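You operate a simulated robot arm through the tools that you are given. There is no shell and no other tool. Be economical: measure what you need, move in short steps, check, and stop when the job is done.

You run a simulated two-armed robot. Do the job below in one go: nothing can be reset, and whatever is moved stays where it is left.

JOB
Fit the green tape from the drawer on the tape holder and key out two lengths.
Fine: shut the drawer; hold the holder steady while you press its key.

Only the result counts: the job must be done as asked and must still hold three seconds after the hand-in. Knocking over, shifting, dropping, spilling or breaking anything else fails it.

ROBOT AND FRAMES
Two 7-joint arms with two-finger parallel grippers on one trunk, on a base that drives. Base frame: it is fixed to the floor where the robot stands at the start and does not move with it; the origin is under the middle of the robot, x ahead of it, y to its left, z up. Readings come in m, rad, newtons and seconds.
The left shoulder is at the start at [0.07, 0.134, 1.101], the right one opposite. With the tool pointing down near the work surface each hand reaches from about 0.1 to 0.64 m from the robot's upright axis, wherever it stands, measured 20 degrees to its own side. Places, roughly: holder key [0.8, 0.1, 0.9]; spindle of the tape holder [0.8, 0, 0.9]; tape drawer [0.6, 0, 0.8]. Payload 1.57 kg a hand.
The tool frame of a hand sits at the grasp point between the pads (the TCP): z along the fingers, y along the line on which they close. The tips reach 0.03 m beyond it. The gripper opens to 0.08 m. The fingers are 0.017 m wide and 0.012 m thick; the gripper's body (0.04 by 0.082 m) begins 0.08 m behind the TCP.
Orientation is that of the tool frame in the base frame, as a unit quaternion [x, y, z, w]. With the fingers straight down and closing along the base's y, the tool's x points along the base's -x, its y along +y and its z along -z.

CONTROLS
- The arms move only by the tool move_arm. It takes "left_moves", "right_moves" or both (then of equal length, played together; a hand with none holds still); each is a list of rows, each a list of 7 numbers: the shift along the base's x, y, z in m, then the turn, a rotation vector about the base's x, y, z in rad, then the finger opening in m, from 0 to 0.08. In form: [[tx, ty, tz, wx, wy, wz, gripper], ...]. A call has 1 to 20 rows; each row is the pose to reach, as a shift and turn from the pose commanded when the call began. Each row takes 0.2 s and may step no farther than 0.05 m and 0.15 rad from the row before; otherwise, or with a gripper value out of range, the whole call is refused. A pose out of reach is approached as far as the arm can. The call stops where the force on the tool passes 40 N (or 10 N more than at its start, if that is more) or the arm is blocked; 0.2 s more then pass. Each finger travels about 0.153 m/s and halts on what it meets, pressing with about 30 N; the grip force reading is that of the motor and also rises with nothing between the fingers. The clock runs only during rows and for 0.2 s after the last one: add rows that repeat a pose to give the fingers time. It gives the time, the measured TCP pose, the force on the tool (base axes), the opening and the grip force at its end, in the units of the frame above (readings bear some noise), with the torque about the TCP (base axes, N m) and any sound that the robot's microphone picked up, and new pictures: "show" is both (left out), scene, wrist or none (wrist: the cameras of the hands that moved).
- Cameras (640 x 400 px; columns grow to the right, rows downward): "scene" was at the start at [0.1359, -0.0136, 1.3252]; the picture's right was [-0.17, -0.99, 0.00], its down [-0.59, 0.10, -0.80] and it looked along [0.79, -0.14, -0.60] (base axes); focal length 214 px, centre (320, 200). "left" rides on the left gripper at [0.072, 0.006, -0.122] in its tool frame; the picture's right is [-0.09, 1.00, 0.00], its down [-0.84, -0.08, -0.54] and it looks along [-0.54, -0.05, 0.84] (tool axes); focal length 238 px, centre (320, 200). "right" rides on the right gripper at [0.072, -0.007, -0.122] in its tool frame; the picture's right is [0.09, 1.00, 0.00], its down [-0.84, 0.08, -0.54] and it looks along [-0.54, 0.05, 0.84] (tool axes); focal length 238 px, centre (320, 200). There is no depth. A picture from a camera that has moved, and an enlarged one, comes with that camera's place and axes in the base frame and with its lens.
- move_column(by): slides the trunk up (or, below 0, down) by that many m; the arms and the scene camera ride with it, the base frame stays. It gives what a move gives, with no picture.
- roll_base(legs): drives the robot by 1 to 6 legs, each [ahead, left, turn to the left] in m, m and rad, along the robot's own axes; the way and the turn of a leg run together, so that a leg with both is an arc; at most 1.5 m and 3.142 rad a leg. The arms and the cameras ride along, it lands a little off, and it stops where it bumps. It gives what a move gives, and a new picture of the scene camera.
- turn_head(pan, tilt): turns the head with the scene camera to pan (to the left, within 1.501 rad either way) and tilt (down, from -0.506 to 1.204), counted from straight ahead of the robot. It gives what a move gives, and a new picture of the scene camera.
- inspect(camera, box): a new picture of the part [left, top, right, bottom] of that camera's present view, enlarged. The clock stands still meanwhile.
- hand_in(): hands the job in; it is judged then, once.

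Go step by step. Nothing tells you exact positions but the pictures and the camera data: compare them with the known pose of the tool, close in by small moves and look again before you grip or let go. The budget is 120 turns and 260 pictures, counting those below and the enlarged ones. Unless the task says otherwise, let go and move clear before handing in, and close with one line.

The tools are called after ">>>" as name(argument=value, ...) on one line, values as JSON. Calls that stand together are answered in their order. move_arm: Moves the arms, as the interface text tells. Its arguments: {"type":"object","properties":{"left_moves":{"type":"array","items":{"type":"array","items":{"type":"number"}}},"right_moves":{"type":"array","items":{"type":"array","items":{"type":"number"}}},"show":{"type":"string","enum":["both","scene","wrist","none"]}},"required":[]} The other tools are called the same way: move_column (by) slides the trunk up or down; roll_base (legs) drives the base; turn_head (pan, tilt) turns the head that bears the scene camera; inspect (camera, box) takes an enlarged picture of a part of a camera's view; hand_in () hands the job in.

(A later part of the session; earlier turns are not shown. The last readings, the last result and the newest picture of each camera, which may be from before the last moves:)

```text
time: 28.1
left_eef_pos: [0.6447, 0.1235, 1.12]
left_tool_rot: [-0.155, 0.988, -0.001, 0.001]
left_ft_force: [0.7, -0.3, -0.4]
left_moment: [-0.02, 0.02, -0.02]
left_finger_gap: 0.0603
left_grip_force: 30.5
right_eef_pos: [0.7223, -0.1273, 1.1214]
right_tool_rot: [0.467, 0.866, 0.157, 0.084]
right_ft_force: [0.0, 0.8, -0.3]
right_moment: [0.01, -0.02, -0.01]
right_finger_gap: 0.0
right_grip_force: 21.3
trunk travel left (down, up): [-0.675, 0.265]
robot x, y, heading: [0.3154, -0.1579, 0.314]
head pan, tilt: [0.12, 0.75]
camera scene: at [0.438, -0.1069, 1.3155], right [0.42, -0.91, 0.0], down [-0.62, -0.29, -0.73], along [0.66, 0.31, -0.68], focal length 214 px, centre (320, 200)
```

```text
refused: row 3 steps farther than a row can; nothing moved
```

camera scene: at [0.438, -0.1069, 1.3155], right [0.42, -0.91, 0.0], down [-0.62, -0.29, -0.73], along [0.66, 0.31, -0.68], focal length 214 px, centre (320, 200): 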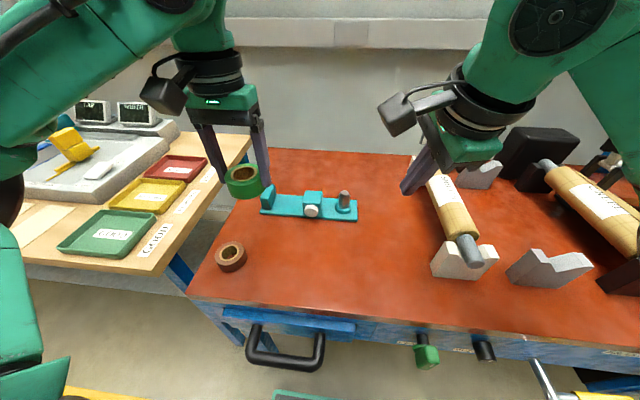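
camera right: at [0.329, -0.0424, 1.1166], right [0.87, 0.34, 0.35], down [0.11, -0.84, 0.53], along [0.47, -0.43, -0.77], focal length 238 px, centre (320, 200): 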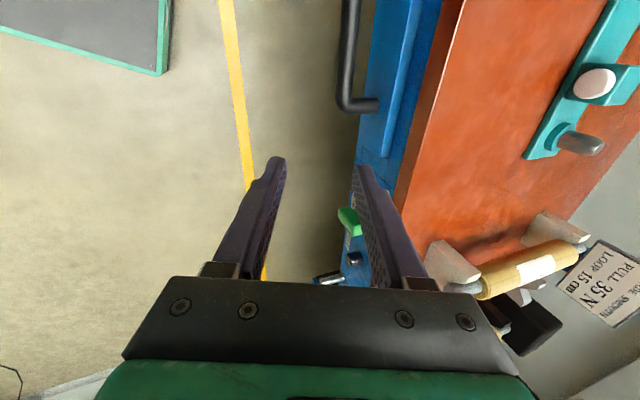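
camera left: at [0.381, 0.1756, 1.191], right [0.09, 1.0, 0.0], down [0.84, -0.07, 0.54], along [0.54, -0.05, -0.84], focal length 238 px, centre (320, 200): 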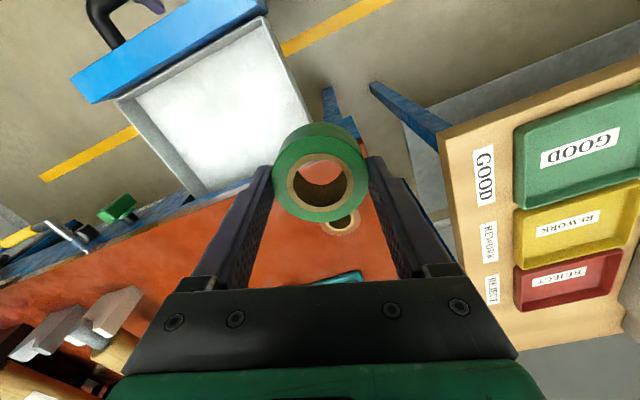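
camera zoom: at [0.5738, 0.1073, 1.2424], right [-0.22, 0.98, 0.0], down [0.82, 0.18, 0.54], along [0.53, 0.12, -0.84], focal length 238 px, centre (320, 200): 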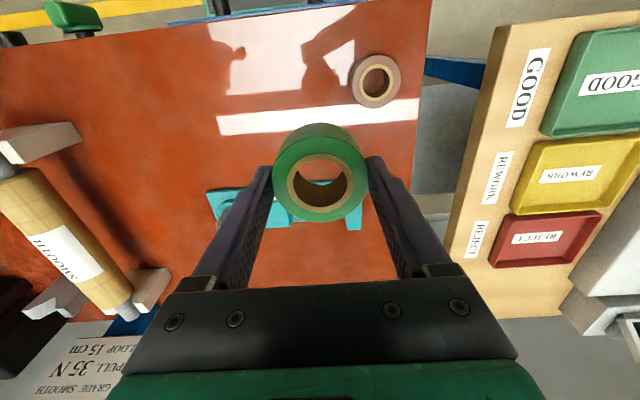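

>>> move_arm(left_moves=[[0.03, -0.005, 0, 0, 0, 0, 0.02], [0.06, -0.01, -0.01, 0, 0, 0, 0.02], [0.09, -0.015, -0.03, 0, 0, 0, 0.02], [0.12, -0.018, -0.05, 0, 0, 0, 0.02], [0.145, -0.02, -0.07, 0, 0, 0, 0.02], [0.163, -0.02, -0.09, 0, 0, 0, 0.02], [0.163, -0.02, -0.09, 0, 0, 0, 0.02]], right_moves=[[-0.03, -0.02, 0, 0, 0, 0, 0], [-0.06, -0.04, 0, 0, 0, 0, 0], [-0.09, -0.06, 0, 0, 0, 0, 0], [-0.12, -0.08, 0, 0, 0, 0, 0], [-0.14, -0.1, 0, 0, 0, 0, 0], [-0.14, -0.1, 0, 0, 0, 0, 0], [-0.14, -0.1, 0, 0, 0, 0, 0]])

>>> inspect(camera="left", box=[100, 60, 260, 240])

```text
time: 29.7
left_eef_pos: [0.8043, 0.1018, 1.0307]
left_tool_rot: [-0.156, 0.988, 0.0, 0.0]
left_ft_force: [-0.3, 0.1, -0.3]
left_moment: [0.01, -0.02, 0.04]
left_finger_gap: 0.06
left_grip_force: 29.8
right_eef_pos: [0.5808, -0.2267, 1.1215]
right_tool_rot: [0.467, 0.866, 0.157, 0.084]
right_ft_force: [0.1, 0.4, -0.6]
right_moment: [-0.02, -0.01, 0.02]
right_finger_gap: 0.0
right_grip_force: 20.7
trunk travel left (down, up): [-0.675, 0.265]
robot x, y, heading: [0.3158, -0.1587, 0.311]
head pan, tilt: [0.12, 0.75]
camera scene: at [0.4368, -0.1071, 1.3157], right [0.42, -0.91, 0.0], down [-0.62, -0.29, -0.73], along [0.66, 0.31, -0.68], focal length 214 px, centre (320, 200)
camera right: at [0.4993, -0.1947, 1.2337], right [0.73, 0.59, 0.35], down [0.36, -0.76, 0.53], along [0.58, -0.26, -0.77], focal length 238 px, centre (320, 200)
camera left: at [0.7348, 0.087, 1.153], right [-0.22, 0.98, 0.0], down [0.82, 0.18, 0.54], along [0.53, 0.12, -0.84], focal length 238 px, centre (320, 200)
```

scene: 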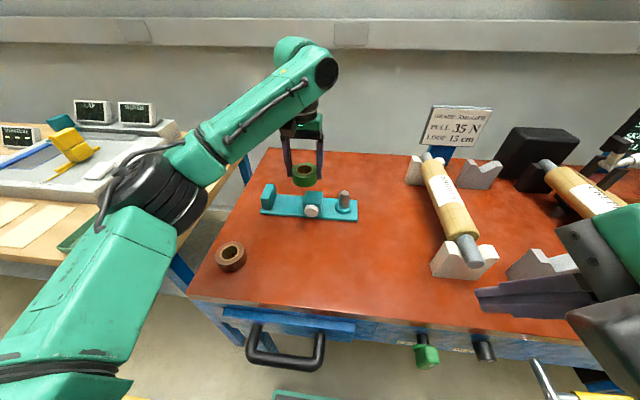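
right: 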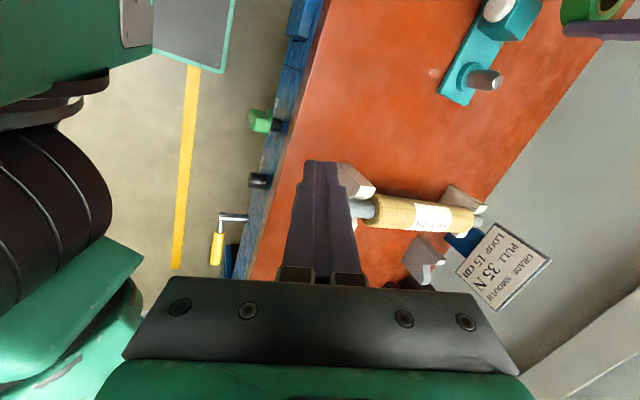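
left: 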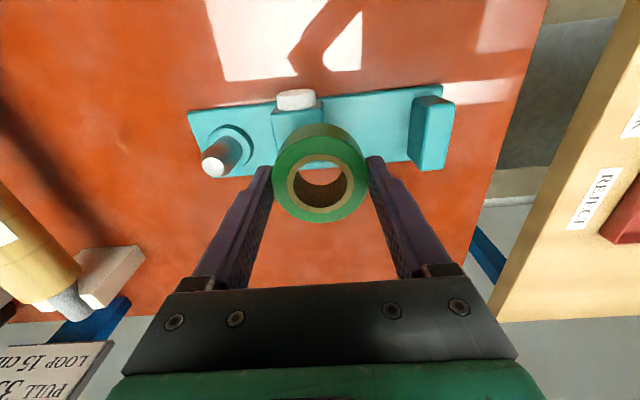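

```text
2.22 times, centred on (180, 150) of left
camera zoom: at [0.7348, 0.087, 1.153], right [-0.22, 0.98, 0.0], down [0.82, 0.18, 0.54], along [0.53, 0.12, -0.84], focal length 530 px, centre (631, 311)
```

zoom: 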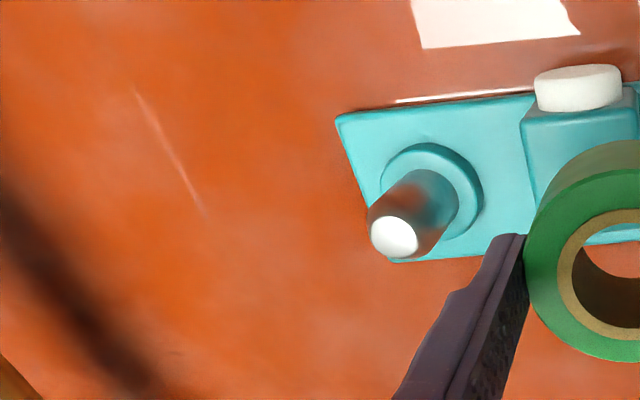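

>>> move_arm(left_moves=[[0.014, -0.043, 0, 0, 0, 0, 0.02], [0.028, -0.086, 0.0, 0, 0, 0, 0.02], [0.042, -0.129, 0, 0, 0, 0, 0.02], [0.0555, -0.171, 0, 0, 0, 0, 0.02], [0.0555, -0.171, 0, 0, 0, 0, 0.02]], show="wrist")

>>> inspect(camera="left", box=[340, 40, 520, 220])

```text
time: 30.9
left_eef_pos: [0.8451, -0.0338, 1.0307]
left_tool_rot: [-0.156, 0.988, 0.0, 0.001]
left_ft_force: [-0.7, 0.3, -0.2]
left_moment: [0.04, -0.01, 0.0]
left_finger_gap: 0.06
left_grip_force: 30.0
left hand out of reach, approached as far as the arm can: row 4, 5
right_eef_pos: [0.5814, -0.2269, 1.1208]
right_tool_rot: [0.467, 0.866, 0.158, 0.084]
right_ft_force: [0.1, 0.0, -0.3]
right_moment: [0.0, -0.01, 0.01]
right_finger_gap: 0.0002
right_grip_force: 21.7
trunk travel left (down, up): [-0.675, 0.265]
robot x, y, heading: [0.316, -0.1601, 0.316]
head pan, tilt: [0.12, 0.75]
camera left: at [0.775, -0.0501, 1.1521], right [-0.22, 0.98, 0.0], down [0.82, 0.18, 0.54], along [0.53, 0.12, -0.84], focal length 238 px, centre (320, 200)
```

left: 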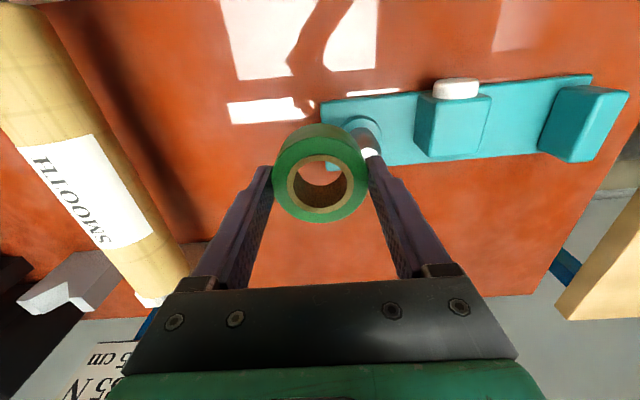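

```text
2.22 times, centred on (430, 130) of left
camera zoom: at [0.775, -0.0501, 1.1521], right [-0.22, 0.98, 0.0], down [0.82, 0.18, 0.54], along [0.53, 0.12, -0.84], focal length 530 px, centre (76, 356)
```

zoom: 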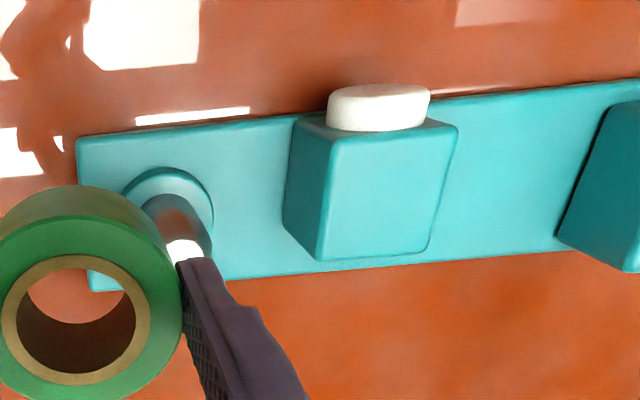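

>>> move_arm(left_moves=[[-0.02, 0.02, 0.01, 0, 0, 0, 0.02], [-0.04, 0.04, 0.02, 0, 0, 0, 0.02], [-0.06, 0.06, 0.02, 0, 0, 0, 0.02]], show="none")

>>> roll_base(legs=[[0.03, -0.05, 0]])

```text
time: 31.7
left_eef_pos: [0.784, 0.025, 1.0498]
left_tool_rot: [-0.157, 0.988, -0.001, 0.0]
left_ft_force: [0.1, -0.1, -0.6]
left_moment: [-0.05, -0.04, -0.02]
left_finger_gap: 0.0597
left_grip_force: 29.4
right_eef_pos: [0.5797, -0.2259, 1.1215]
right_tool_rot: [0.467, 0.866, 0.157, 0.085]
right_ft_force: [-0.8, 0.2, -0.5]
right_moment: [-0.05, 0.0, 0.0]
right_finger_gap: 0.0
right_grip_force: 21.2
trunk travel left (down, up): [-0.675, 0.265]
robot x, y, heading: [0.3159, -0.1582, 0.312]
head pan, tilt: [0.12, 0.75]
```

```text
time: 32.7
left_eef_pos: [0.8273, -0.0113, 1.0502]
left_tool_rot: [-0.155, 0.988, -0.002, 0.0]
left_ft_force: [-0.6, -0.6, -0.5]
left_moment: [-0.01, -0.03, 0.02]
left_finger_gap: 0.06
left_grip_force: 30.3
right_eef_pos: [0.6234, -0.2626, 1.1224]
right_tool_rot: [0.467, 0.866, 0.156, 0.086]
right_ft_force: [-0.1, 0.6, -0.4]
right_moment: [0.01, -0.01, 0.0]
right_finger_gap: 0.0
right_grip_force: 21.0
trunk travel left (down, up): [-0.675, 0.265]
robot x, y, heading: [0.3523, -0.1934, 0.308]
head pan, tilt: [0.12, 0.75]
camera scene: at [0.479, -0.1429, 1.3158], right [0.42, -0.91, 0.0], down [-0.62, -0.29, -0.73], along [0.67, 0.31, -0.68], focal length 214 px, centre (320, 200)
```

scene: 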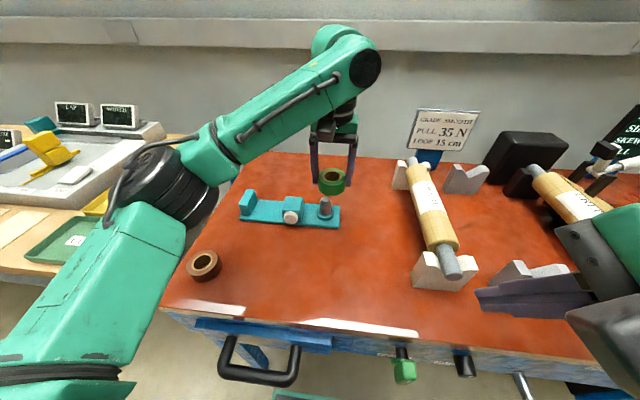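

>>> move_arm(left_moves=[[0.01, 0.012, 0, 0, 0, 0, 0.02], [0.02, 0.0235, -0.02, 0, 0, 0, 0.02], [0.02, 0.0235, -0.048, 0, 0, 0, 0.02], [0.02, 0.0235, -0.048, 0, 0, 0, 0.02]], show="wrist")

>>> inspect(camera="left", box=[250, 100, 390, 240])

>>> inspect(camera="scene", box=[270, 150, 390, 240])

```text
time: 33.7
left_eef_pos: [0.8481, 0.0073, 0.9999]
left_tool_rot: [-0.156, 0.988, 0.0, 0.0]
left_ft_force: [0.4, 0.7, -0.7]
left_moment: [0.06, -0.01, 0.0]
left_finger_gap: 0.0599
left_grip_force: 30.1
right_eef_pos: [0.6234, -0.263, 1.1218]
right_tool_rot: [0.468, 0.865, 0.157, 0.085]
right_ft_force: [0.2, -0.2, -0.6]
right_moment: [0.03, -0.02, -0.02]
right_finger_gap: 0.0
right_grip_force: 21.6
trunk travel left (down, up): [-0.675, 0.265]
robot x, y, heading: [0.3557, -0.1977, 0.308]
head pan, tilt: [0.12, 0.75]
camera left: at [0.779, -0.0069, 1.1235], right [-0.22, 0.98, 0.0], down [0.82, 0.18, 0.54], along [0.53, 0.12, -0.84], focal length 238 px, centre (320, 200)
```

left: 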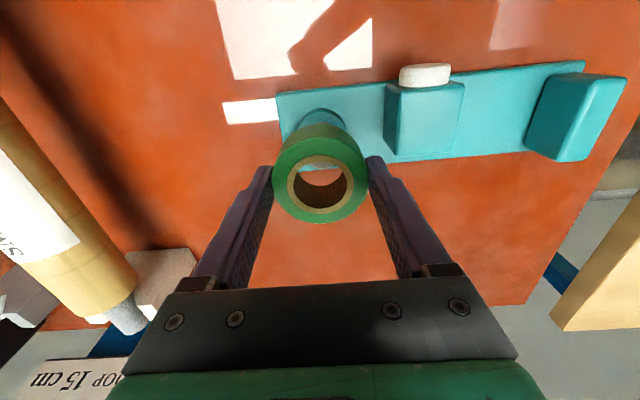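

```text
2.86 times, centred on (320, 170) of left
camera zoom: at [0.779, -0.0069, 1.1235], right [-0.22, 0.98, 0.0], down [0.82, 0.18, 0.54], along [0.53, 0.12, -0.84], focal length 681 px, centre (320, 286)
```

zoom: 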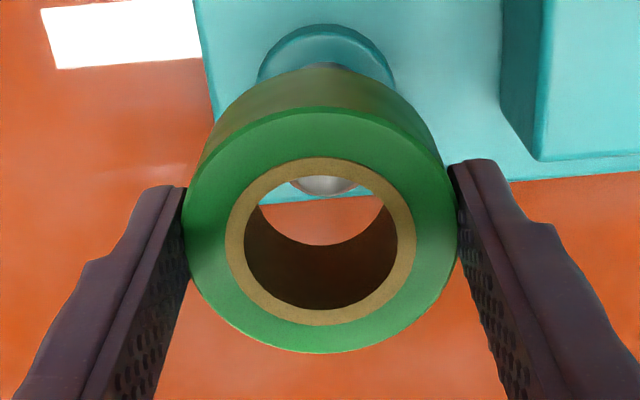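

```text
4.44 times, centred on (330, 195) of scene
camera zoom: at [0.4805, -0.1444, 1.3157], right [0.42, -0.91, 0.0], down [-0.62, -0.29, -0.73], along [0.66, 0.31, -0.68], focal length 953 px, centre (276, 222)
```

zoom: 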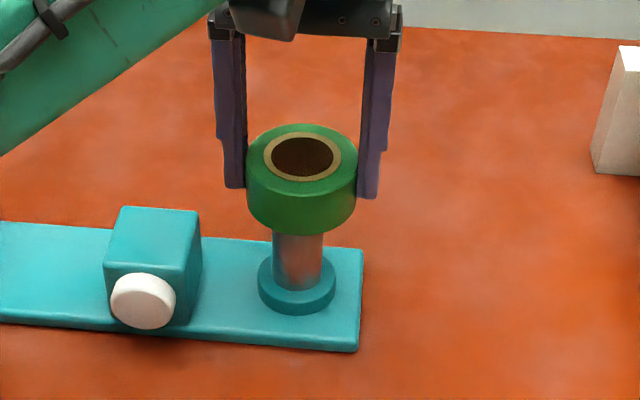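

>>> move_arm(left_moves=[[-0.0003, 0.001, -0.01, 0, 0, 0, 0.02], [-0.0003, 0.001, -0.02, 0, 0, 0, 0.02], [-0.0003, 0.001, -0.03, 0, 0, 0, 0.02], [-0.0003, 0.001, -0.03, 0, 0, 0, 0.02]], show="none")

>>> inspect(camera="left", box=[250, 100, 390, 240])

>>> inspect(camera="scene", box=[270, 150, 390, 240])

```text
time: 34.7
left_eef_pos: [0.8493, 0.0101, 0.9708]
left_tool_rot: [-0.155, 0.988, 0.0, 0.0]
left_ft_force: [-0.9, -0.2, -0.4]
left_moment: [-0.03, -0.03, -0.01]
left_finger_gap: 0.0601
left_grip_force: 29.5
right_eef_pos: [0.6249, -0.2648, 1.1225]
right_tool_rot: [0.467, 0.866, 0.157, 0.084]
right_ft_force: [-0.6, 0.3, -0.4]
right_moment: [0.03, 0.01, -0.01]
right_finger_gap: 0.0001
right_grip_force: 21.1
trunk travel left (down, up): [-0.675, 0.265]
robot x, y, heading: [0.3592, -0.1943, 0.307]
head pan, tilt: [0.12, 0.75]
```

```text
2.86 times, centred on (320, 170) of left
camera zoom: at [0.7796, -0.0056, 1.093], right [-0.22, 0.98, 0.0], down [0.82, 0.18, 0.54], along [0.53, 0.12, -0.84], focal length 681 px, centre (320, 286)
```

zoom: 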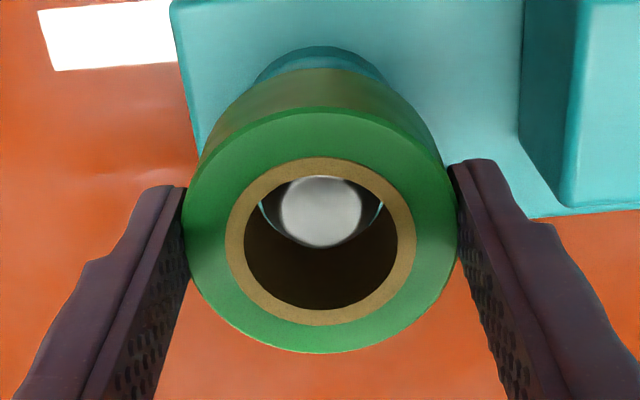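

```text
4.44 times, centred on (330, 195) of scene
camera zoom: at [0.4813, -0.1447, 1.3156], right [0.42, -0.91, 0.0], down [-0.62, -0.29, -0.73], along [0.66, 0.31, -0.68], focal length 953 px, centre (276, 222)
```

zoom: 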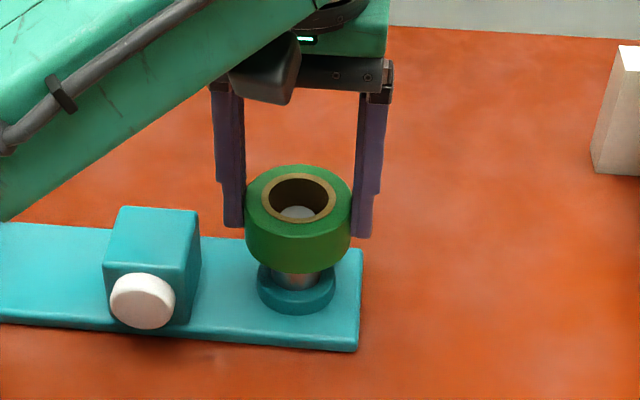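

>>> move_arm(left_moves=[[0, 0, -0.01, 0, 0, 0, 0.02], [0, 0, -0.02, 0, 0, 0, 0.02], [0, 0, -0.03, 0, 0, 0, 0.02]], show="none")

>>> inspect(camera="left", box=[250, 100, 390, 240])

>>> inspect(camera="scene", box=[270, 150, 390, 240])

```text
time: 35.5
left_eef_pos: [0.8485, 0.012, 0.945]
left_tool_rot: [-0.156, 0.988, -0.001, 0.005]
left_ft_force: [2.6, 2.0, 18.4]
left_moment: [0.01, 0.24, 0.0]
left_finger_gap: 0.0597
left_grip_force: 30.1
right_eef_pos: [0.6212, -0.2658, 1.1235]
right_tool_rot: [0.467, 0.866, 0.158, 0.085]
right_ft_force: [0.2, 0.0, -0.1]
right_moment: [-0.01, -0.03, 0.01]
right_finger_gap: 0.0
right_grip_force: 21.0
trunk travel left (down, up): [-0.675, 0.265]
robot x, y, heading: [0.3576, -0.1979, 0.312]
head pan, tilt: [0.12, 0.75]
```

```text
2.86 times, centred on (320, 170) of left
camera zoom: at [0.7773, -0.0049, 1.0651], right [-0.22, 0.98, 0.0], down [0.81, 0.18, 0.55], along [0.54, 0.12, -0.84], focal length 681 px, centre (320, 286)
```

zoom: 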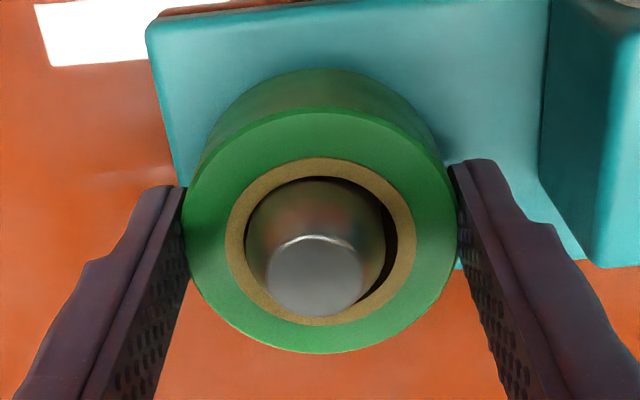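

```text
4.44 times, centred on (330, 195) of scene
camera zoom: at [0.4783, -0.1455, 1.3164], right [0.42, -0.91, 0.0], down [-0.62, -0.29, -0.73], along [0.67, 0.31, -0.68], focal length 953 px, centre (276, 222)
```

zoom: 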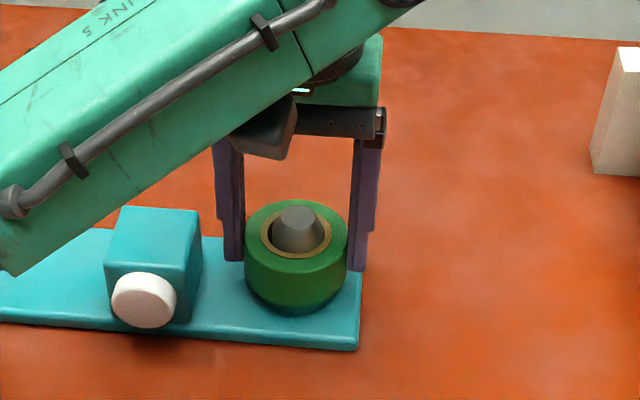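

>>> move_arm(left_moves=[[0.0, 0.0, 0.003, 0, 0, 0, 0.02], [0.0004, -0.0012, 0.003, 0, 0, 0, 0.02], [0.0004, -0.0012, -0.007, 0, 0, 0, 0.02], [0.0004, -0.0012, -0.014, 0, 0, 0, 0.02]], show="none")

>>> inspect(camera="left", box=[250, 100, 390, 240])

>>> inspect(camera="scene", box=[270, 150, 390, 240])

```text
time: 36.5
left_eef_pos: [0.8465, 0.0074, 0.9297]
left_tool_rot: [-0.155, 0.988, 0.0, 0.004]
left_ft_force: [-1.3, 3.3, 30.5]
left_moment: [0.19, -0.02, -0.08]
left_finger_gap: 0.0605
left_grip_force: 30.2
right_eef_pos: [0.6211, -0.2652, 1.1234]
right_tool_rot: [0.468, 0.865, 0.159, 0.085]
right_ft_force: [-0.5, -0.2, -0.4]
right_moment: [-0.02, -0.04, 0.0]
right_finger_gap: 0.0
right_grip_force: 21.3
trunk travel left (down, up): [-0.675, 0.265]
robot x, y, heading: [0.359, -0.1964, 0.314]
head pan, tilt: [0.12, 0.75]
```

```text
2.86 times, centred on (320, 170) of left
camera zoom: at [0.7757, -0.0067, 1.0525], right [-0.22, 0.98, 0.0], down [0.82, 0.18, 0.55], along [0.54, 0.12, -0.84], focal length 681 px, centre (320, 286)
```

zoom: 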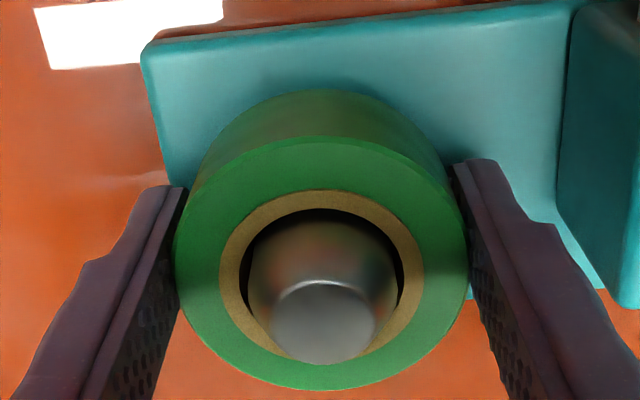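

```text
4.44 times, centred on (330, 195) of scene
camera zoom: at [0.4756, -0.146, 1.3165], right [0.42, -0.91, 0.0], down [-0.62, -0.28, -0.73], along [0.67, 0.31, -0.68], focal length 953 px, centre (276, 222)
```

zoom: 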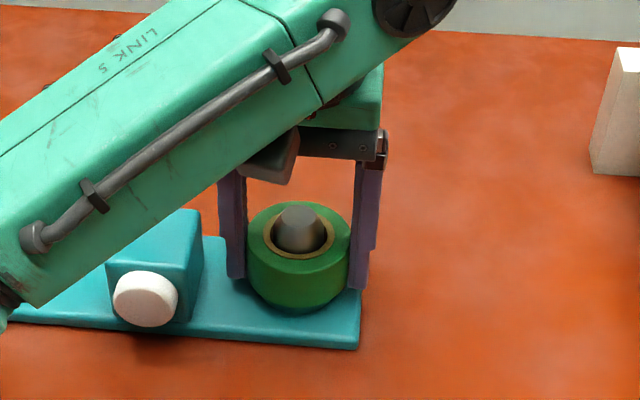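

The roll slid up in the fingers as it bottomed on the flange, so it appears seated. I'll let go and lift away.

>>> move_arm(left_moves=[[0, 0, 0.003, 0, 0, 0, 0.05], [0, 0, 0.003, 0, 0, 0, 0.07], [0, 0, 0.003, 0, 0, 0, 0.072], [0, 0, 0.02, 0, 0, 0, 0.072], [0, 0, 0.05, 0, 0, 0, 0.072], [0, 0, 0.09, 0, 0, 0, 0.072], [-0.015, 0.03, 0.12, 0, 0, 0, 0.072], [-0.03, 0.07, 0.14, 0, 0, 0, 0.072]])

>>> inspect(camera="scene", box=[220, 150, 370, 250])

```text
time: 38.3
left_eef_pos: [0.8177, 0.0819, 1.0667]
left_tool_rot: [-0.155, 0.988, -0.003, 0.001]
left_ft_force: [0.2, 1.1, -0.3]
left_moment: [-0.03, -0.02, 0.02]
left_finger_gap: 0.0717
left_grip_force: 0.1
right_eef_pos: [0.6236, -0.2619, 1.122]
right_tool_rot: [0.467, 0.866, 0.157, 0.085]
right_ft_force: [-1.1, -0.1, 0.4]
right_moment: [0.0, -0.01, -0.01]
right_finger_gap: 0.0
right_grip_force: 21.4
trunk travel left (down, up): [-0.675, 0.265]
robot x, y, heading: [0.3567, -0.1915, 0.309]
head pan, tilt: [0.12, 0.75]
camera scene: at [0.4798, -0.1428, 1.3157], right [0.42, -0.91, 0.0], down [-0.62, -0.29, -0.73], along [0.66, 0.31, -0.68], focal length 214 px, centre (320, 200)
camera left: at [0.748, 0.0666, 1.189], right [-0.22, 0.98, 0.0], down [0.82, 0.18, 0.54], along [0.53, 0.12, -0.84], focal length 238 px, centre (320, 200)
```

scene: 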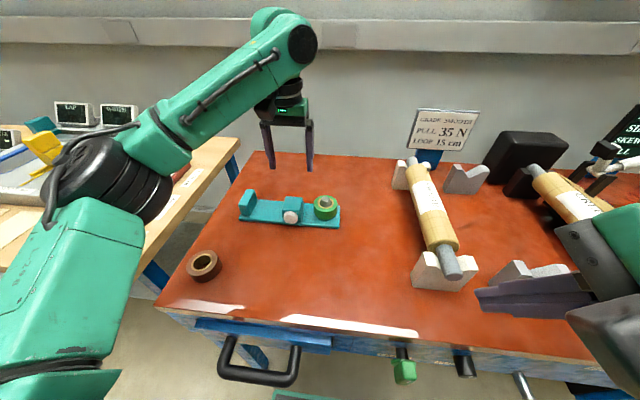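
left: 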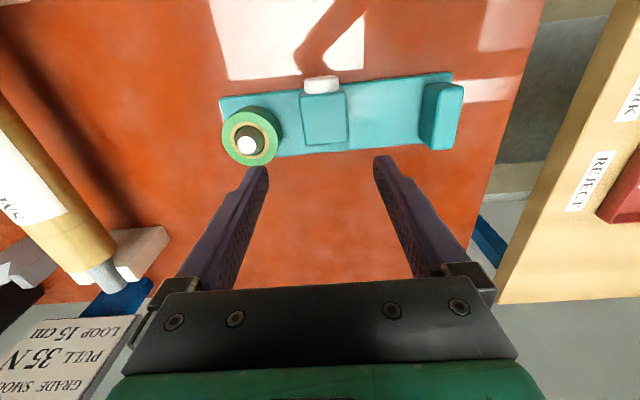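

```text
4.00 times, centred on (295, 200) of scene
camera zoom: at [0.4798, -0.1428, 1.3157], right [0.42, -0.91, 0.0], down [-0.62, -0.29, -0.73], along [0.66, 0.31, -0.68], focal length 858 px, centre (420, 200)
```

zoom: 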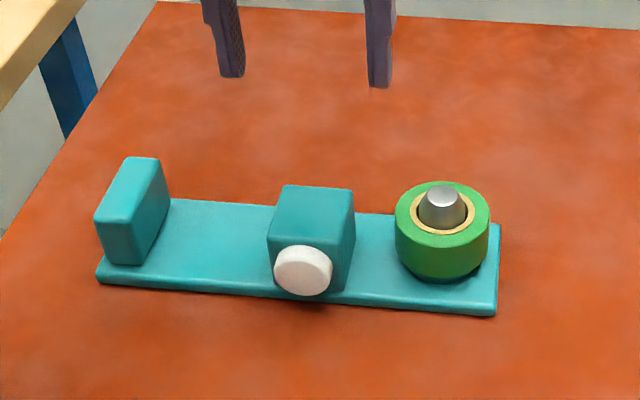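

>>> move_arm(left_moves=[[-0.01, 0.035, 0, 0, 0, 0, 0.08], [-0.02, 0.07, 0.0, 0, 0, 0, 0.08], [-0.035, 0.115, -0.01, 0, 0, 0, 0.08], [-0.035, 0.115, -0.02, 0, 0, 0, 0.08]], show="wrist")

>>> inspect(camera="scene", box=[200, 120, 350, 240])

```text
time: 39.3
left_eef_pos: [0.7855, 0.1949, 1.0474]
left_tool_rot: [-0.155, 0.988, -0.001, 0.0]
left_ft_force: [-0.3, -0.2, -0.5]
left_moment: [0.01, 0.03, -0.04]
left_finger_gap: 0.08
left_grip_force: 0.0
right_eef_pos: [0.6256, -0.2655, 1.1214]
right_tool_rot: [0.468, 0.866, 0.157, 0.084]
right_ft_force: [0.6, -0.1, 0.1]
right_moment: [0.0, -0.03, -0.02]
right_finger_gap: 0.0
right_grip_force: 21.4
trunk travel left (down, up): [-0.675, 0.265]
robot x, y, heading: [0.3579, -0.1981, 0.31]
head pan, tilt: [0.12, 0.75]
camera left: at [0.7153, 0.1801, 1.1688], right [-0.22, 0.98, 0.0], down [0.82, 0.18, 0.54], along [0.53, 0.12, -0.84], focal length 238 px, centre (320, 200)
```

left: 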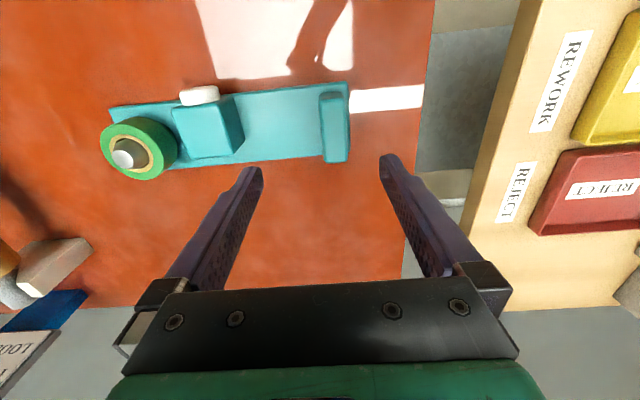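

```text
3.33 times, centred on (275, 180) of scene
camera zoom: at [0.4816, -0.1449, 1.3156], right [0.42, -0.91, 0.0], down [-0.62, -0.29, -0.73], along [0.66, 0.31, -0.68], focal length 715 px, centre (470, 267)
```

zoom: 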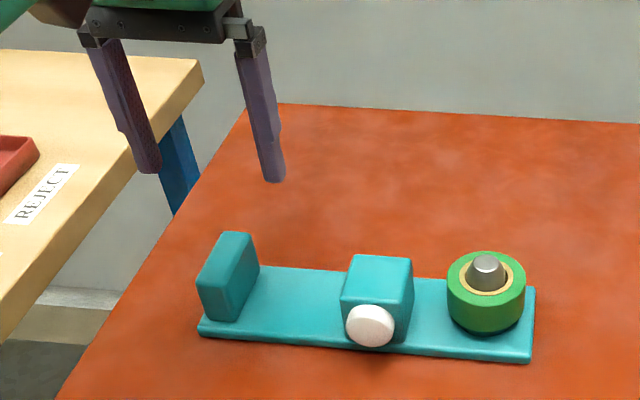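

>>> move_arm(left_moves=[[-0.004, 0.008, -0.03, 0, 0, 0, 0.08], [-0.0085, 0.016, -0.06, 0, 0, 0, 0.08], [-0.0085, 0.016, -0.085, 0, 0, 0, 0.08], [-0.0085, 0.016, -0.085, 0, 0, 0, 0.08]], show="wrist")

```text
time: 40.3
left_eef_pos: [0.7763, 0.2107, 0.9624]
left_tool_rot: [-0.155, 0.988, 0.0, 0.0]
left_ft_force: [-0.3, -0.1, 0.2]
left_moment: [0.03, 0.02, 0.0]
left_finger_gap: 0.0801
left_grip_force: 0.0
right_eef_pos: [0.6244, -0.2638, 1.1211]
right_tool_rot: [0.467, 0.866, 0.158, 0.083]
right_ft_force: [0.1, 1.3, 0.1]
right_moment: [0.0, -0.03, 0.03]
right_finger_gap: 0.0
right_grip_force: 21.3
trunk travel left (down, up): [-0.675, 0.265]
robot x, y, heading: [0.3595, -0.194, 0.314]
head pan, tilt: [0.12, 0.75]
camera left: at [0.7066, 0.1955, 1.085], right [-0.22, 0.98, 0.0], down [0.82, 0.18, 0.54], along [0.53, 0.12, -0.84], focal length 238 px, centre (320, 200)
```

left: 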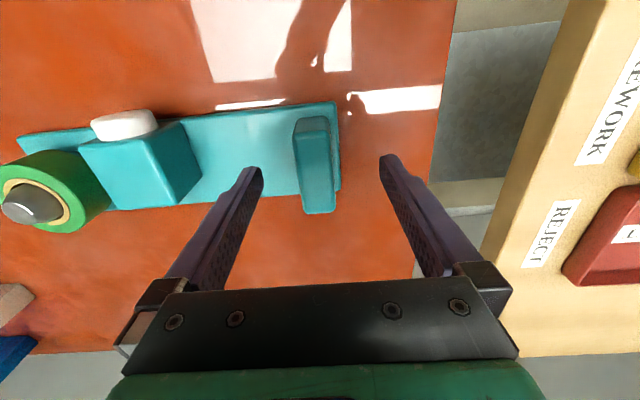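

>>> move_arm(left_moves=[[0.0006, -0.002, -0.012, 0, 0, 0, 0.07], [0.0006, -0.002, -0.024, 0, 0, 0, 0.06], [0.0006, -0.002, -0.034, 0, 0, 0, 0.05], [0.0006, -0.002, -0.034, 0, 0, 0, 0.045]], show="wrist")

>>> inspect(camera="scene", box=[200, 150, 320, 240])

```text
time: 41.3
left_eef_pos: [0.7772, 0.2082, 0.9271]
left_tool_rot: [-0.155, 0.988, 0.0, -0.001]
left_ft_force: [-0.7, 0.6, -0.1]
left_moment: [-0.01, -0.01, 0.01]
left_finger_gap: 0.045
left_grip_force: 0.1
right_eef_pos: [0.6246, -0.2653, 1.1218]
right_tool_rot: [0.468, 0.866, 0.157, 0.084]
right_ft_force: [0.9, -1.0, -0.2]
right_moment: [0.01, 0.01, -0.01]
right_finger_gap: 0.0
right_grip_force: 21.5
trunk travel left (down, up): [-0.675, 0.265]
robot x, y, heading: [0.3583, -0.194, 0.309]
head pan, tilt: [0.12, 0.75]
camera left: at [0.7074, 0.1928, 1.0494], right [-0.22, 0.98, 0.0], down [0.82, 0.18, 0.54], along [0.53, 0.12, -0.84], focal length 238 px, centre (320, 200)
```

left: 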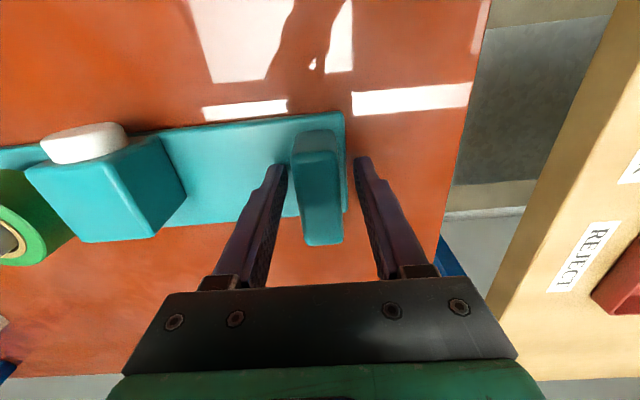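

```text
4.44 times, centred on (260, 195) of scene
camera zoom: at [0.4812, -0.1447, 1.3156], right [0.42, -0.91, 0.0], down [-0.62, -0.29, -0.73], along [0.66, 0.31, -0.68], focal length 953 px, centre (587, 222)
```

zoom: 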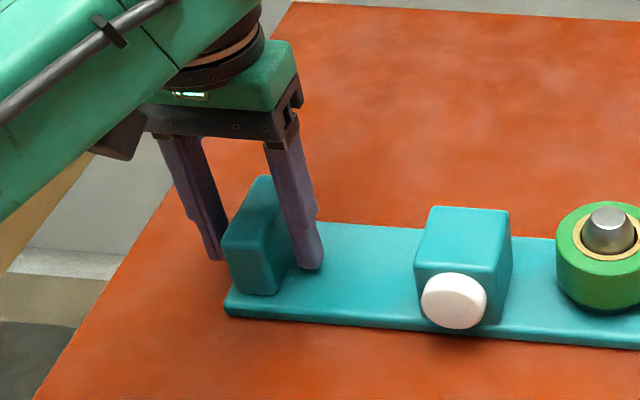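

>>> move_arm(left_moves=[[0.0006, -0.002, 0, 0, 0, 0, 0.045], [0.0006, -0.002, 0, 0, 0, 0, 0.035]], show="none")

>>> inspect(camera="left", box=[240, 110, 400, 260])

```text
time: 41.9
left_eef_pos: [0.778, 0.206, 0.9269]
left_tool_rot: [-0.156, 0.988, -0.002, 0.001]
left_ft_force: [0.8, -0.3, -0.2]
left_moment: [-0.01, 0.02, -0.03]
left_finger_gap: 0.0351
left_grip_force: 0.0
right_eef_pos: [0.6242, -0.2639, 1.1224]
right_tool_rot: [0.468, 0.866, 0.157, 0.084]
right_ft_force: [0.5, 0.2, -0.2]
right_moment: [-0.01, 0.0, -0.03]
right_finger_gap: 0.0
right_grip_force: 21.4
trunk travel left (down, up): [-0.675, 0.265]
robot x, y, heading: [0.3606, -0.1944, 0.31]
head pan, tilt: [0.12, 0.75]
```

```text
2.67 times, centred on (320, 185) of left
camera zoom: at [0.7078, 0.1908, 1.0498], right [-0.22, 0.98, 0.0], down [0.82, 0.18, 0.54], along [0.53, 0.12, -0.84], focal length 636 px, centre (320, 240)
```

zoom: 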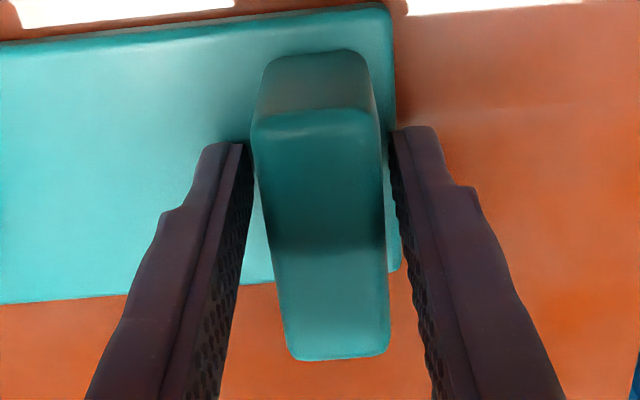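

>>> move_arm(left_moves=[[0.0004, -0.0012, 0, 0, 0, 0, 0.035], [0.0004, -0.0012, 0, 0, 0, 0, 0.03], [0.0004, -0.0012, 0, 0, 0, 0, 0.025], [0.0004, -0.0012, 0, 0, 0, 0, 0.02], [0.0004, -0.0012, 0, 0, 0, 0, 0.015], [0.0004, -0.0012, 0, 0, 0, 0, 0.015]], show="wrist")

>>> inspect(camera="scene", box=[200, 150, 350, 240])

```text
time: 43.3
left_eef_pos: [0.7774, 0.2047, 0.9277]
left_tool_rot: [-0.156, 0.988, -0.001, 0.0]
left_ft_force: [-0.1, 0.3, 0.3]
left_moment: [0.11, 0.07, 0.07]
left_finger_gap: 0.0257
left_grip_force: 30.0
right_eef_pos: [0.6246, -0.2643, 1.1225]
right_tool_rot: [0.468, 0.866, 0.158, 0.084]
right_ft_force: [0.4, 0.3, 0.2]
right_moment: [-0.02, -0.01, 0.0]
right_finger_gap: 0.0
right_grip_force: 21.3
trunk travel left (down, up): [-0.675, 0.265]
robot x, y, heading: [0.3572, -0.197, 0.313]
head pan, tilt: [0.12, 0.75]
camera left: at [0.7083, 0.1896, 1.05], right [-0.22, 0.98, 0.0], down [0.82, 0.18, 0.54], along [0.53, 0.12, -0.84], focal length 238 px, centre (320, 200)
```

left: 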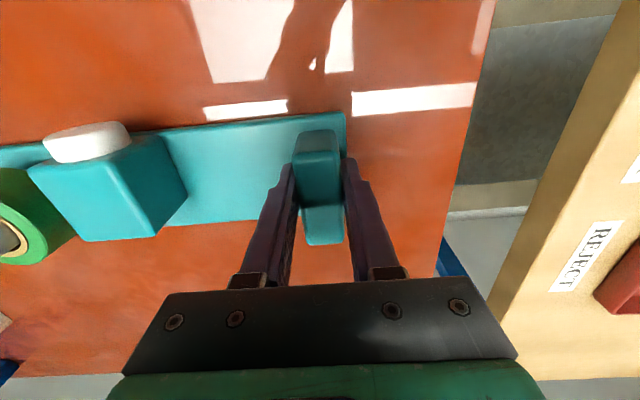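

```text
4.27 times, centred on (275, 195) of scene
camera zoom: at [0.4812, -0.1446, 1.3156], right [0.42, -0.91, 0.0], down [-0.62, -0.29, -0.73], along [0.66, 0.31, -0.68], focal length 915 px, centre (512, 221)
```

zoom: 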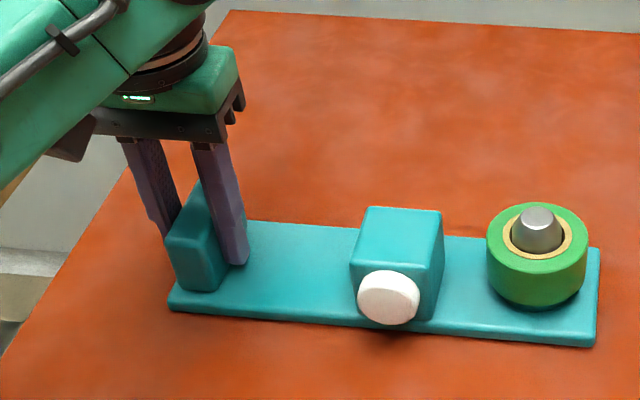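

>>> move_arm(right_moves=[[0.006, 0.034, -0.008, 0, 0, -0.03, 0], [0.012, 0.068, -0.016, 0, 0, -0.06, 0], [0.018, 0.102, -0.024, 0, 0, -0.09, 0], [0.024, 0.136, -0.032, 0, 0, -0.12, 0], [0.03, 0.17, -0.04, 0, 0, -0.15, 0], [0.036, 0.204, -0.048, 0, 0, -0.18, 0], [0.042, 0.238, -0.056, 0, 0, -0.21, 0], [0.048, 0.272, -0.064, 0, 0, -0.24, 0], [0.055, 0.309, -0.07, 0, 0, -0.27, 0], [0.055, 0.309, -0.07, 0, 0, -0.27, 0]])

```text
time: 45.5
left_eef_pos: [0.7782, 0.2047, 0.9286]
left_tool_rot: [-0.155, 0.988, 0.001, 0.001]
left_ft_force: [-0.8, 0.5, 0.5]
left_moment: [0.13, -0.05, 0.08]
left_finger_gap: 0.0258
left_grip_force: 29.8
right_eef_pos: [0.6814, 0.0461, 1.0505]
right_tool_rot: [0.58, 0.794, 0.145, 0.105]
right_ft_force: [0.5, -0.1, 0.3]
right_moment: [-0.01, 0.0, -0.02]
right_finger_gap: 0.0
right_grip_force: 21.1
trunk travel left (down, up): [-0.675, 0.265]
robot x, y, heading: [0.3617, -0.197, 0.314]
head pan, tilt: [0.12, 0.75]
camera scene: at [0.4813, -0.1449, 1.3156], right [0.42, -0.91, 0.0], down [-0.62, -0.29, -0.73], along [0.66, 0.31, -0.68], focal length 214 px, centre (320, 200)
camera right: at [0.6125, 0.0972, 1.1626], right [0.86, 0.37, 0.35], down [0.14, -0.83, 0.53], along [0.49, -0.41, -0.77], focal length 238 px, centre (320, 200)
```

scene: 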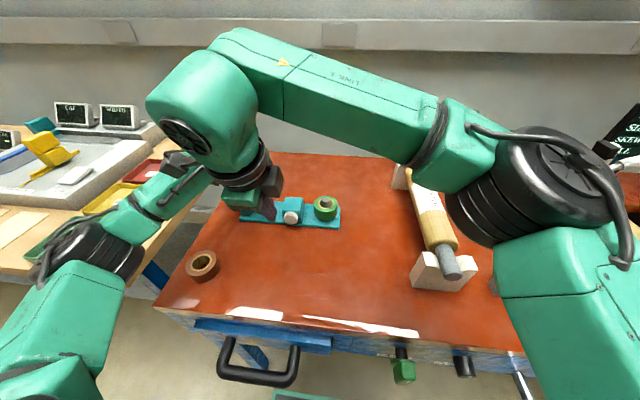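
right: 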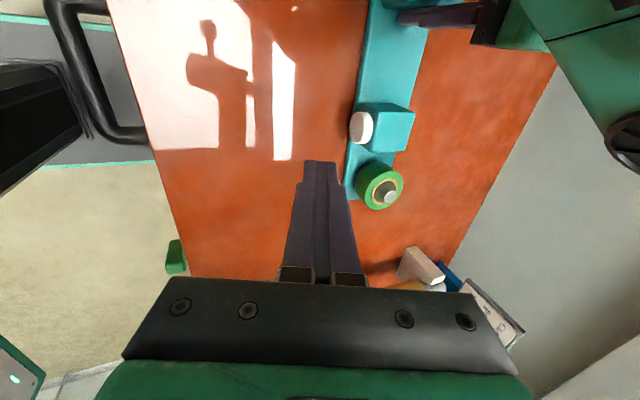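

>>> move_arm(right_moves=[[0.01, 0.002, -0.038, 0, 0, 0, 0], [0.02, 0.004, -0.076, 0, 0, 0, 0], [0.03, 0.005, -0.1145, 0, 0, 0, 0], [0.03, 0.005, -0.1145, 0, 0, 0, 0]], show="wrist")

>>> inspect(camera="right", box=[270, 60, 450, 220])

>>> inspect(camera="scene", box=[200, 150, 350, 250])

```text
time: 46.5
left_eef_pos: [0.7781, 0.2052, 0.9282]
left_tool_rot: [-0.156, 0.988, -0.001, 0.001]
left_ft_force: [0.6, 0.4, 0.6]
left_moment: [0.1, 0.08, 0.05]
left_finger_gap: 0.0258
left_grip_force: 30.3
right_eef_pos: [0.7097, 0.0497, 0.9353]
right_tool_rot: [0.581, 0.795, 0.143, 0.104]
right_ft_force: [-0.2, -0.3, -0.5]
right_moment: [-0.01, -0.02, 0.03]
right_finger_gap: 0.0
right_grip_force: 21.5
trunk travel left (down, up): [-0.675, 0.265]
robot x, y, heading: [0.3597, -0.1947, 0.311]
head pan, tilt: [0.12, 0.75]
camera right: at [0.6404, 0.1015, 1.0478], right [0.86, 0.37, 0.35], down [0.14, -0.83, 0.53], along [0.49, -0.41, -0.77], focal length 238 px, centre (320, 200)
```

right: 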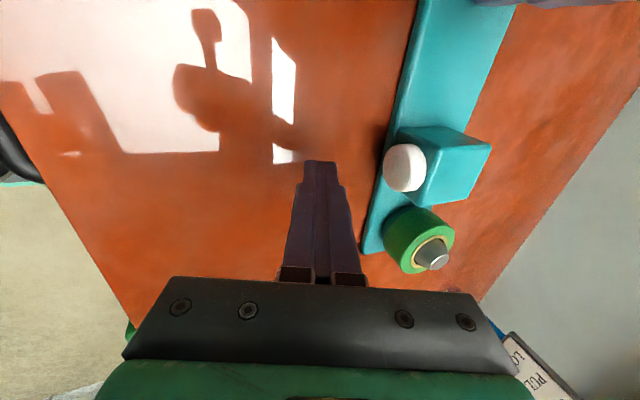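

```text
2.50 times, centred on (360, 140) of right
camera zoom: at [0.6404, 0.1015, 1.0478], right [0.86, 0.37, 0.35], down [0.14, -0.83, 0.53], along [0.49, -0.41, -0.77], focal length 596 px, centre (220, 350)
```

zoom: 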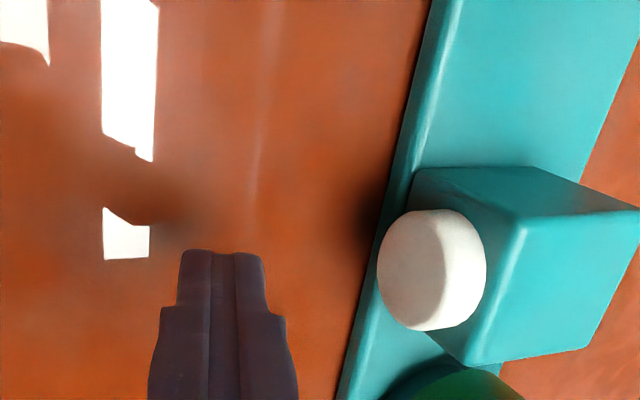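

```text
4.00 times, centred on (275, 200) of scene
camera zoom: at [0.4814, -0.1446, 1.3156], right [0.42, -0.91, 0.0], down [-0.62, -0.29, -0.73], along [0.66, 0.31, -0.68], focal length 858 px, centre (500, 200)
```

zoom: 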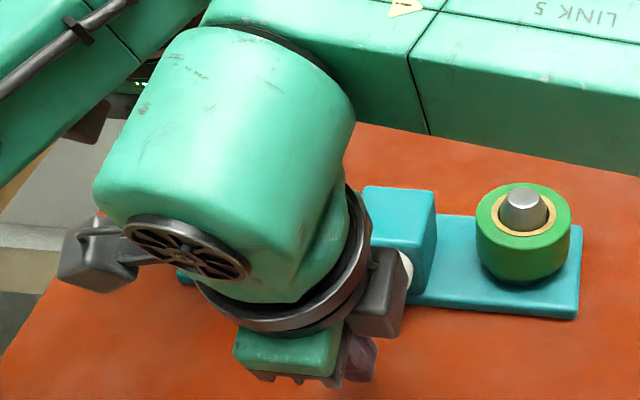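

>>> move_arm(right_moves=[[0.012, 0.004, 0.003, 0, 0, 0, 0], [0.024, 0.0077, 0.003, 0, 0, 0, 0], [0.036, 0.0115, 0.003, 0, 0, 0, 0], [0.036, 0.0115, 0.003, 0, 0, 0, 0]], show="none")

>>> inspect(camera="right", box=[270, 60, 450, 220])

```text
time: 47.5
left_eef_pos: [0.7772, 0.2055, 0.9278]
left_tool_rot: [-0.157, 0.988, -0.001, -0.001]
left_ft_force: [0.2, 0.6, 0.8]
left_moment: [0.12, 0.06, 0.07]
left_finger_gap: 0.0258
left_grip_force: 29.9
right_eef_pos: [0.7471, 0.0612, 0.9396]
right_tool_rot: [0.58, 0.795, 0.144, 0.105]
right_ft_force: [-0.2, -0.2, 0.3]
right_moment: [0.01, 0.01, 0.02]
right_finger_gap: 0.0
right_grip_force: 21.2
trunk travel left (down, up): [-0.675, 0.265]
robot x, y, heading: [0.3588, -0.1966, 0.312]
head pan, tilt: [0.12, 0.75]
```

```text
2.50 times, centred on (360, 140) of right
camera zoom: at [0.6771, 0.1132, 1.0516], right [0.86, 0.37, 0.35], down [0.14, -0.83, 0.53], along [0.49, -0.41, -0.77], focal length 596 px, centre (220, 350)
```

zoom: 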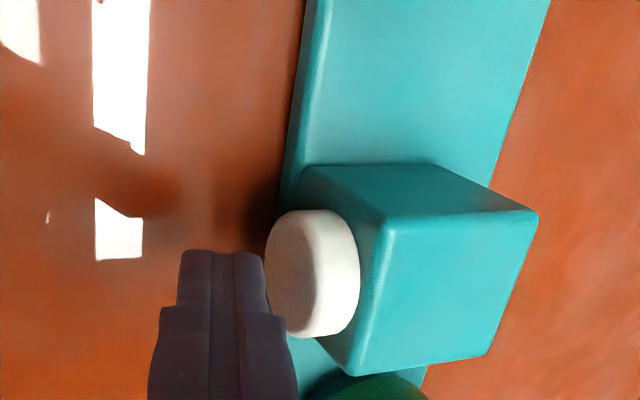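

>>> move_arm(right_moves=[[0.004, 0.0012, 0, 0, 0, 0, 0], [0.008, 0.0025, 0, 0, 0, 0, 0], [0.011, 0.0034, 0, 0, 0, 0, 0], [0.014, 0.0043, 0, 0, 0, 0, 0]], show="wrist")

```text
time: 48.5
left_eef_pos: [0.779, 0.2059, 0.9276]
left_tool_rot: [-0.156, 0.988, -0.001, 0.0]
left_ft_force: [5.5, 3.3, 0.0]
left_moment: [0.12, 0.05, 0.5]
left_finger_gap: 0.0257
left_grip_force: 29.9
right_eef_pos: [0.7593, 0.0655, 0.9402]
right_tool_rot: [0.579, 0.796, 0.145, 0.104]
right_ft_force: [-4.2, -2.6, 0.2]
right_moment: [-0.04, 0.11, -0.01]
right_finger_gap: 0.0001
right_grip_force: 21.3
trunk travel left (down, up): [-0.675, 0.265]
robot x, y, heading: [0.3612, -0.1989, 0.313]
head pan, tilt: [0.12, 0.75]
heard: click
camera right: at [0.6903, 0.1188, 1.0519], right [0.86, 0.37, 0.35], down [0.15, -0.83, 0.53], along [0.49, -0.41, -0.77], focal length 238 px, centre (320, 200)
```

right: 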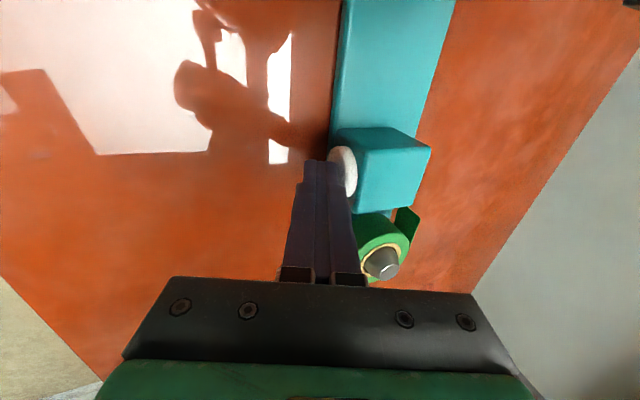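

One click, and a tongue of tape came out. I release the key fully.

>>> move_arm(right_moves=[[-0.007, -0.0022, 0, 0, 0, 0, 0], [-0.014, -0.0043, 0, 0, 0, 0, 0], [-0.02, -0.0062, 0, 0, 0, 0, 0], [-0.02, -0.0062, 0, 0, 0, 0, 0]], show="wrist")

>>> inspect(camera="scene", box=[200, 150, 350, 250])

```text
time: 49.5
left_eef_pos: [0.778, 0.206, 0.9282]
left_tool_rot: [-0.155, 0.988, -0.001, 0.0]
left_ft_force: [-0.3, 0.5, 0.3]
left_moment: [0.11, -0.01, 0.06]
left_finger_gap: 0.0257
left_grip_force: 29.8
right_eef_pos: [0.7395, 0.0607, 0.9406]
right_tool_rot: [0.58, 0.795, 0.145, 0.105]
right_ft_force: [-0.3, -0.1, -0.1]
right_moment: [0.03, 0.0, 0.01]
right_finger_gap: 0.0002
right_grip_force: 21.2
trunk travel left (down, up): [-0.675, 0.265]
robot x, y, heading: [0.3567, -0.1982, 0.308]
head pan, tilt: [0.12, 0.75]
camera right: at [0.6704, 0.1129, 1.0524], right [0.86, 0.37, 0.35], down [0.14, -0.83, 0.53], along [0.49, -0.41, -0.77], focal length 238 px, centre (320, 200)
```

right: 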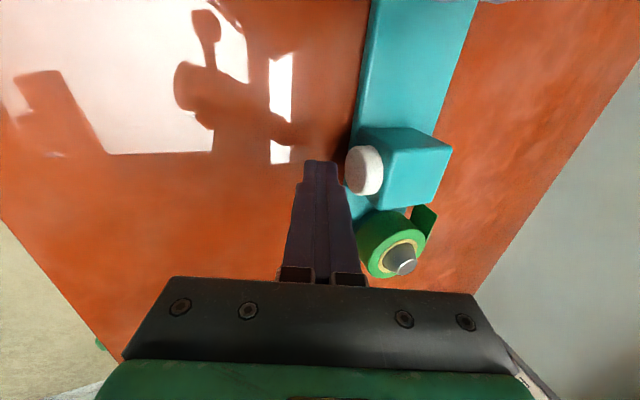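

```text
4.00 times, centred on (275, 200) of scene
camera zoom: at [0.4811, -0.1446, 1.3156], right [0.42, -0.91, 0.0], down [-0.62, -0.29, -0.73], along [0.66, 0.31, -0.68], focal length 858 px, centre (500, 200)
```

zoom: 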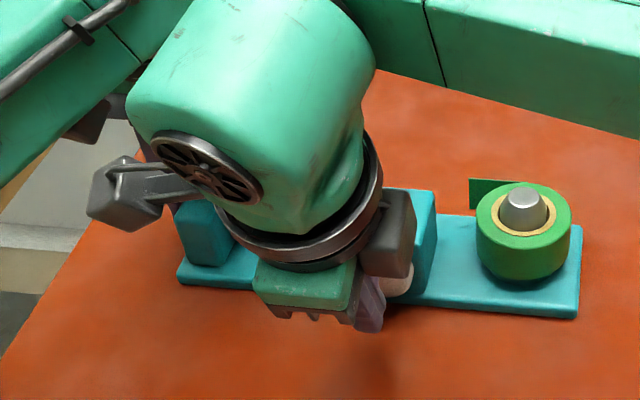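

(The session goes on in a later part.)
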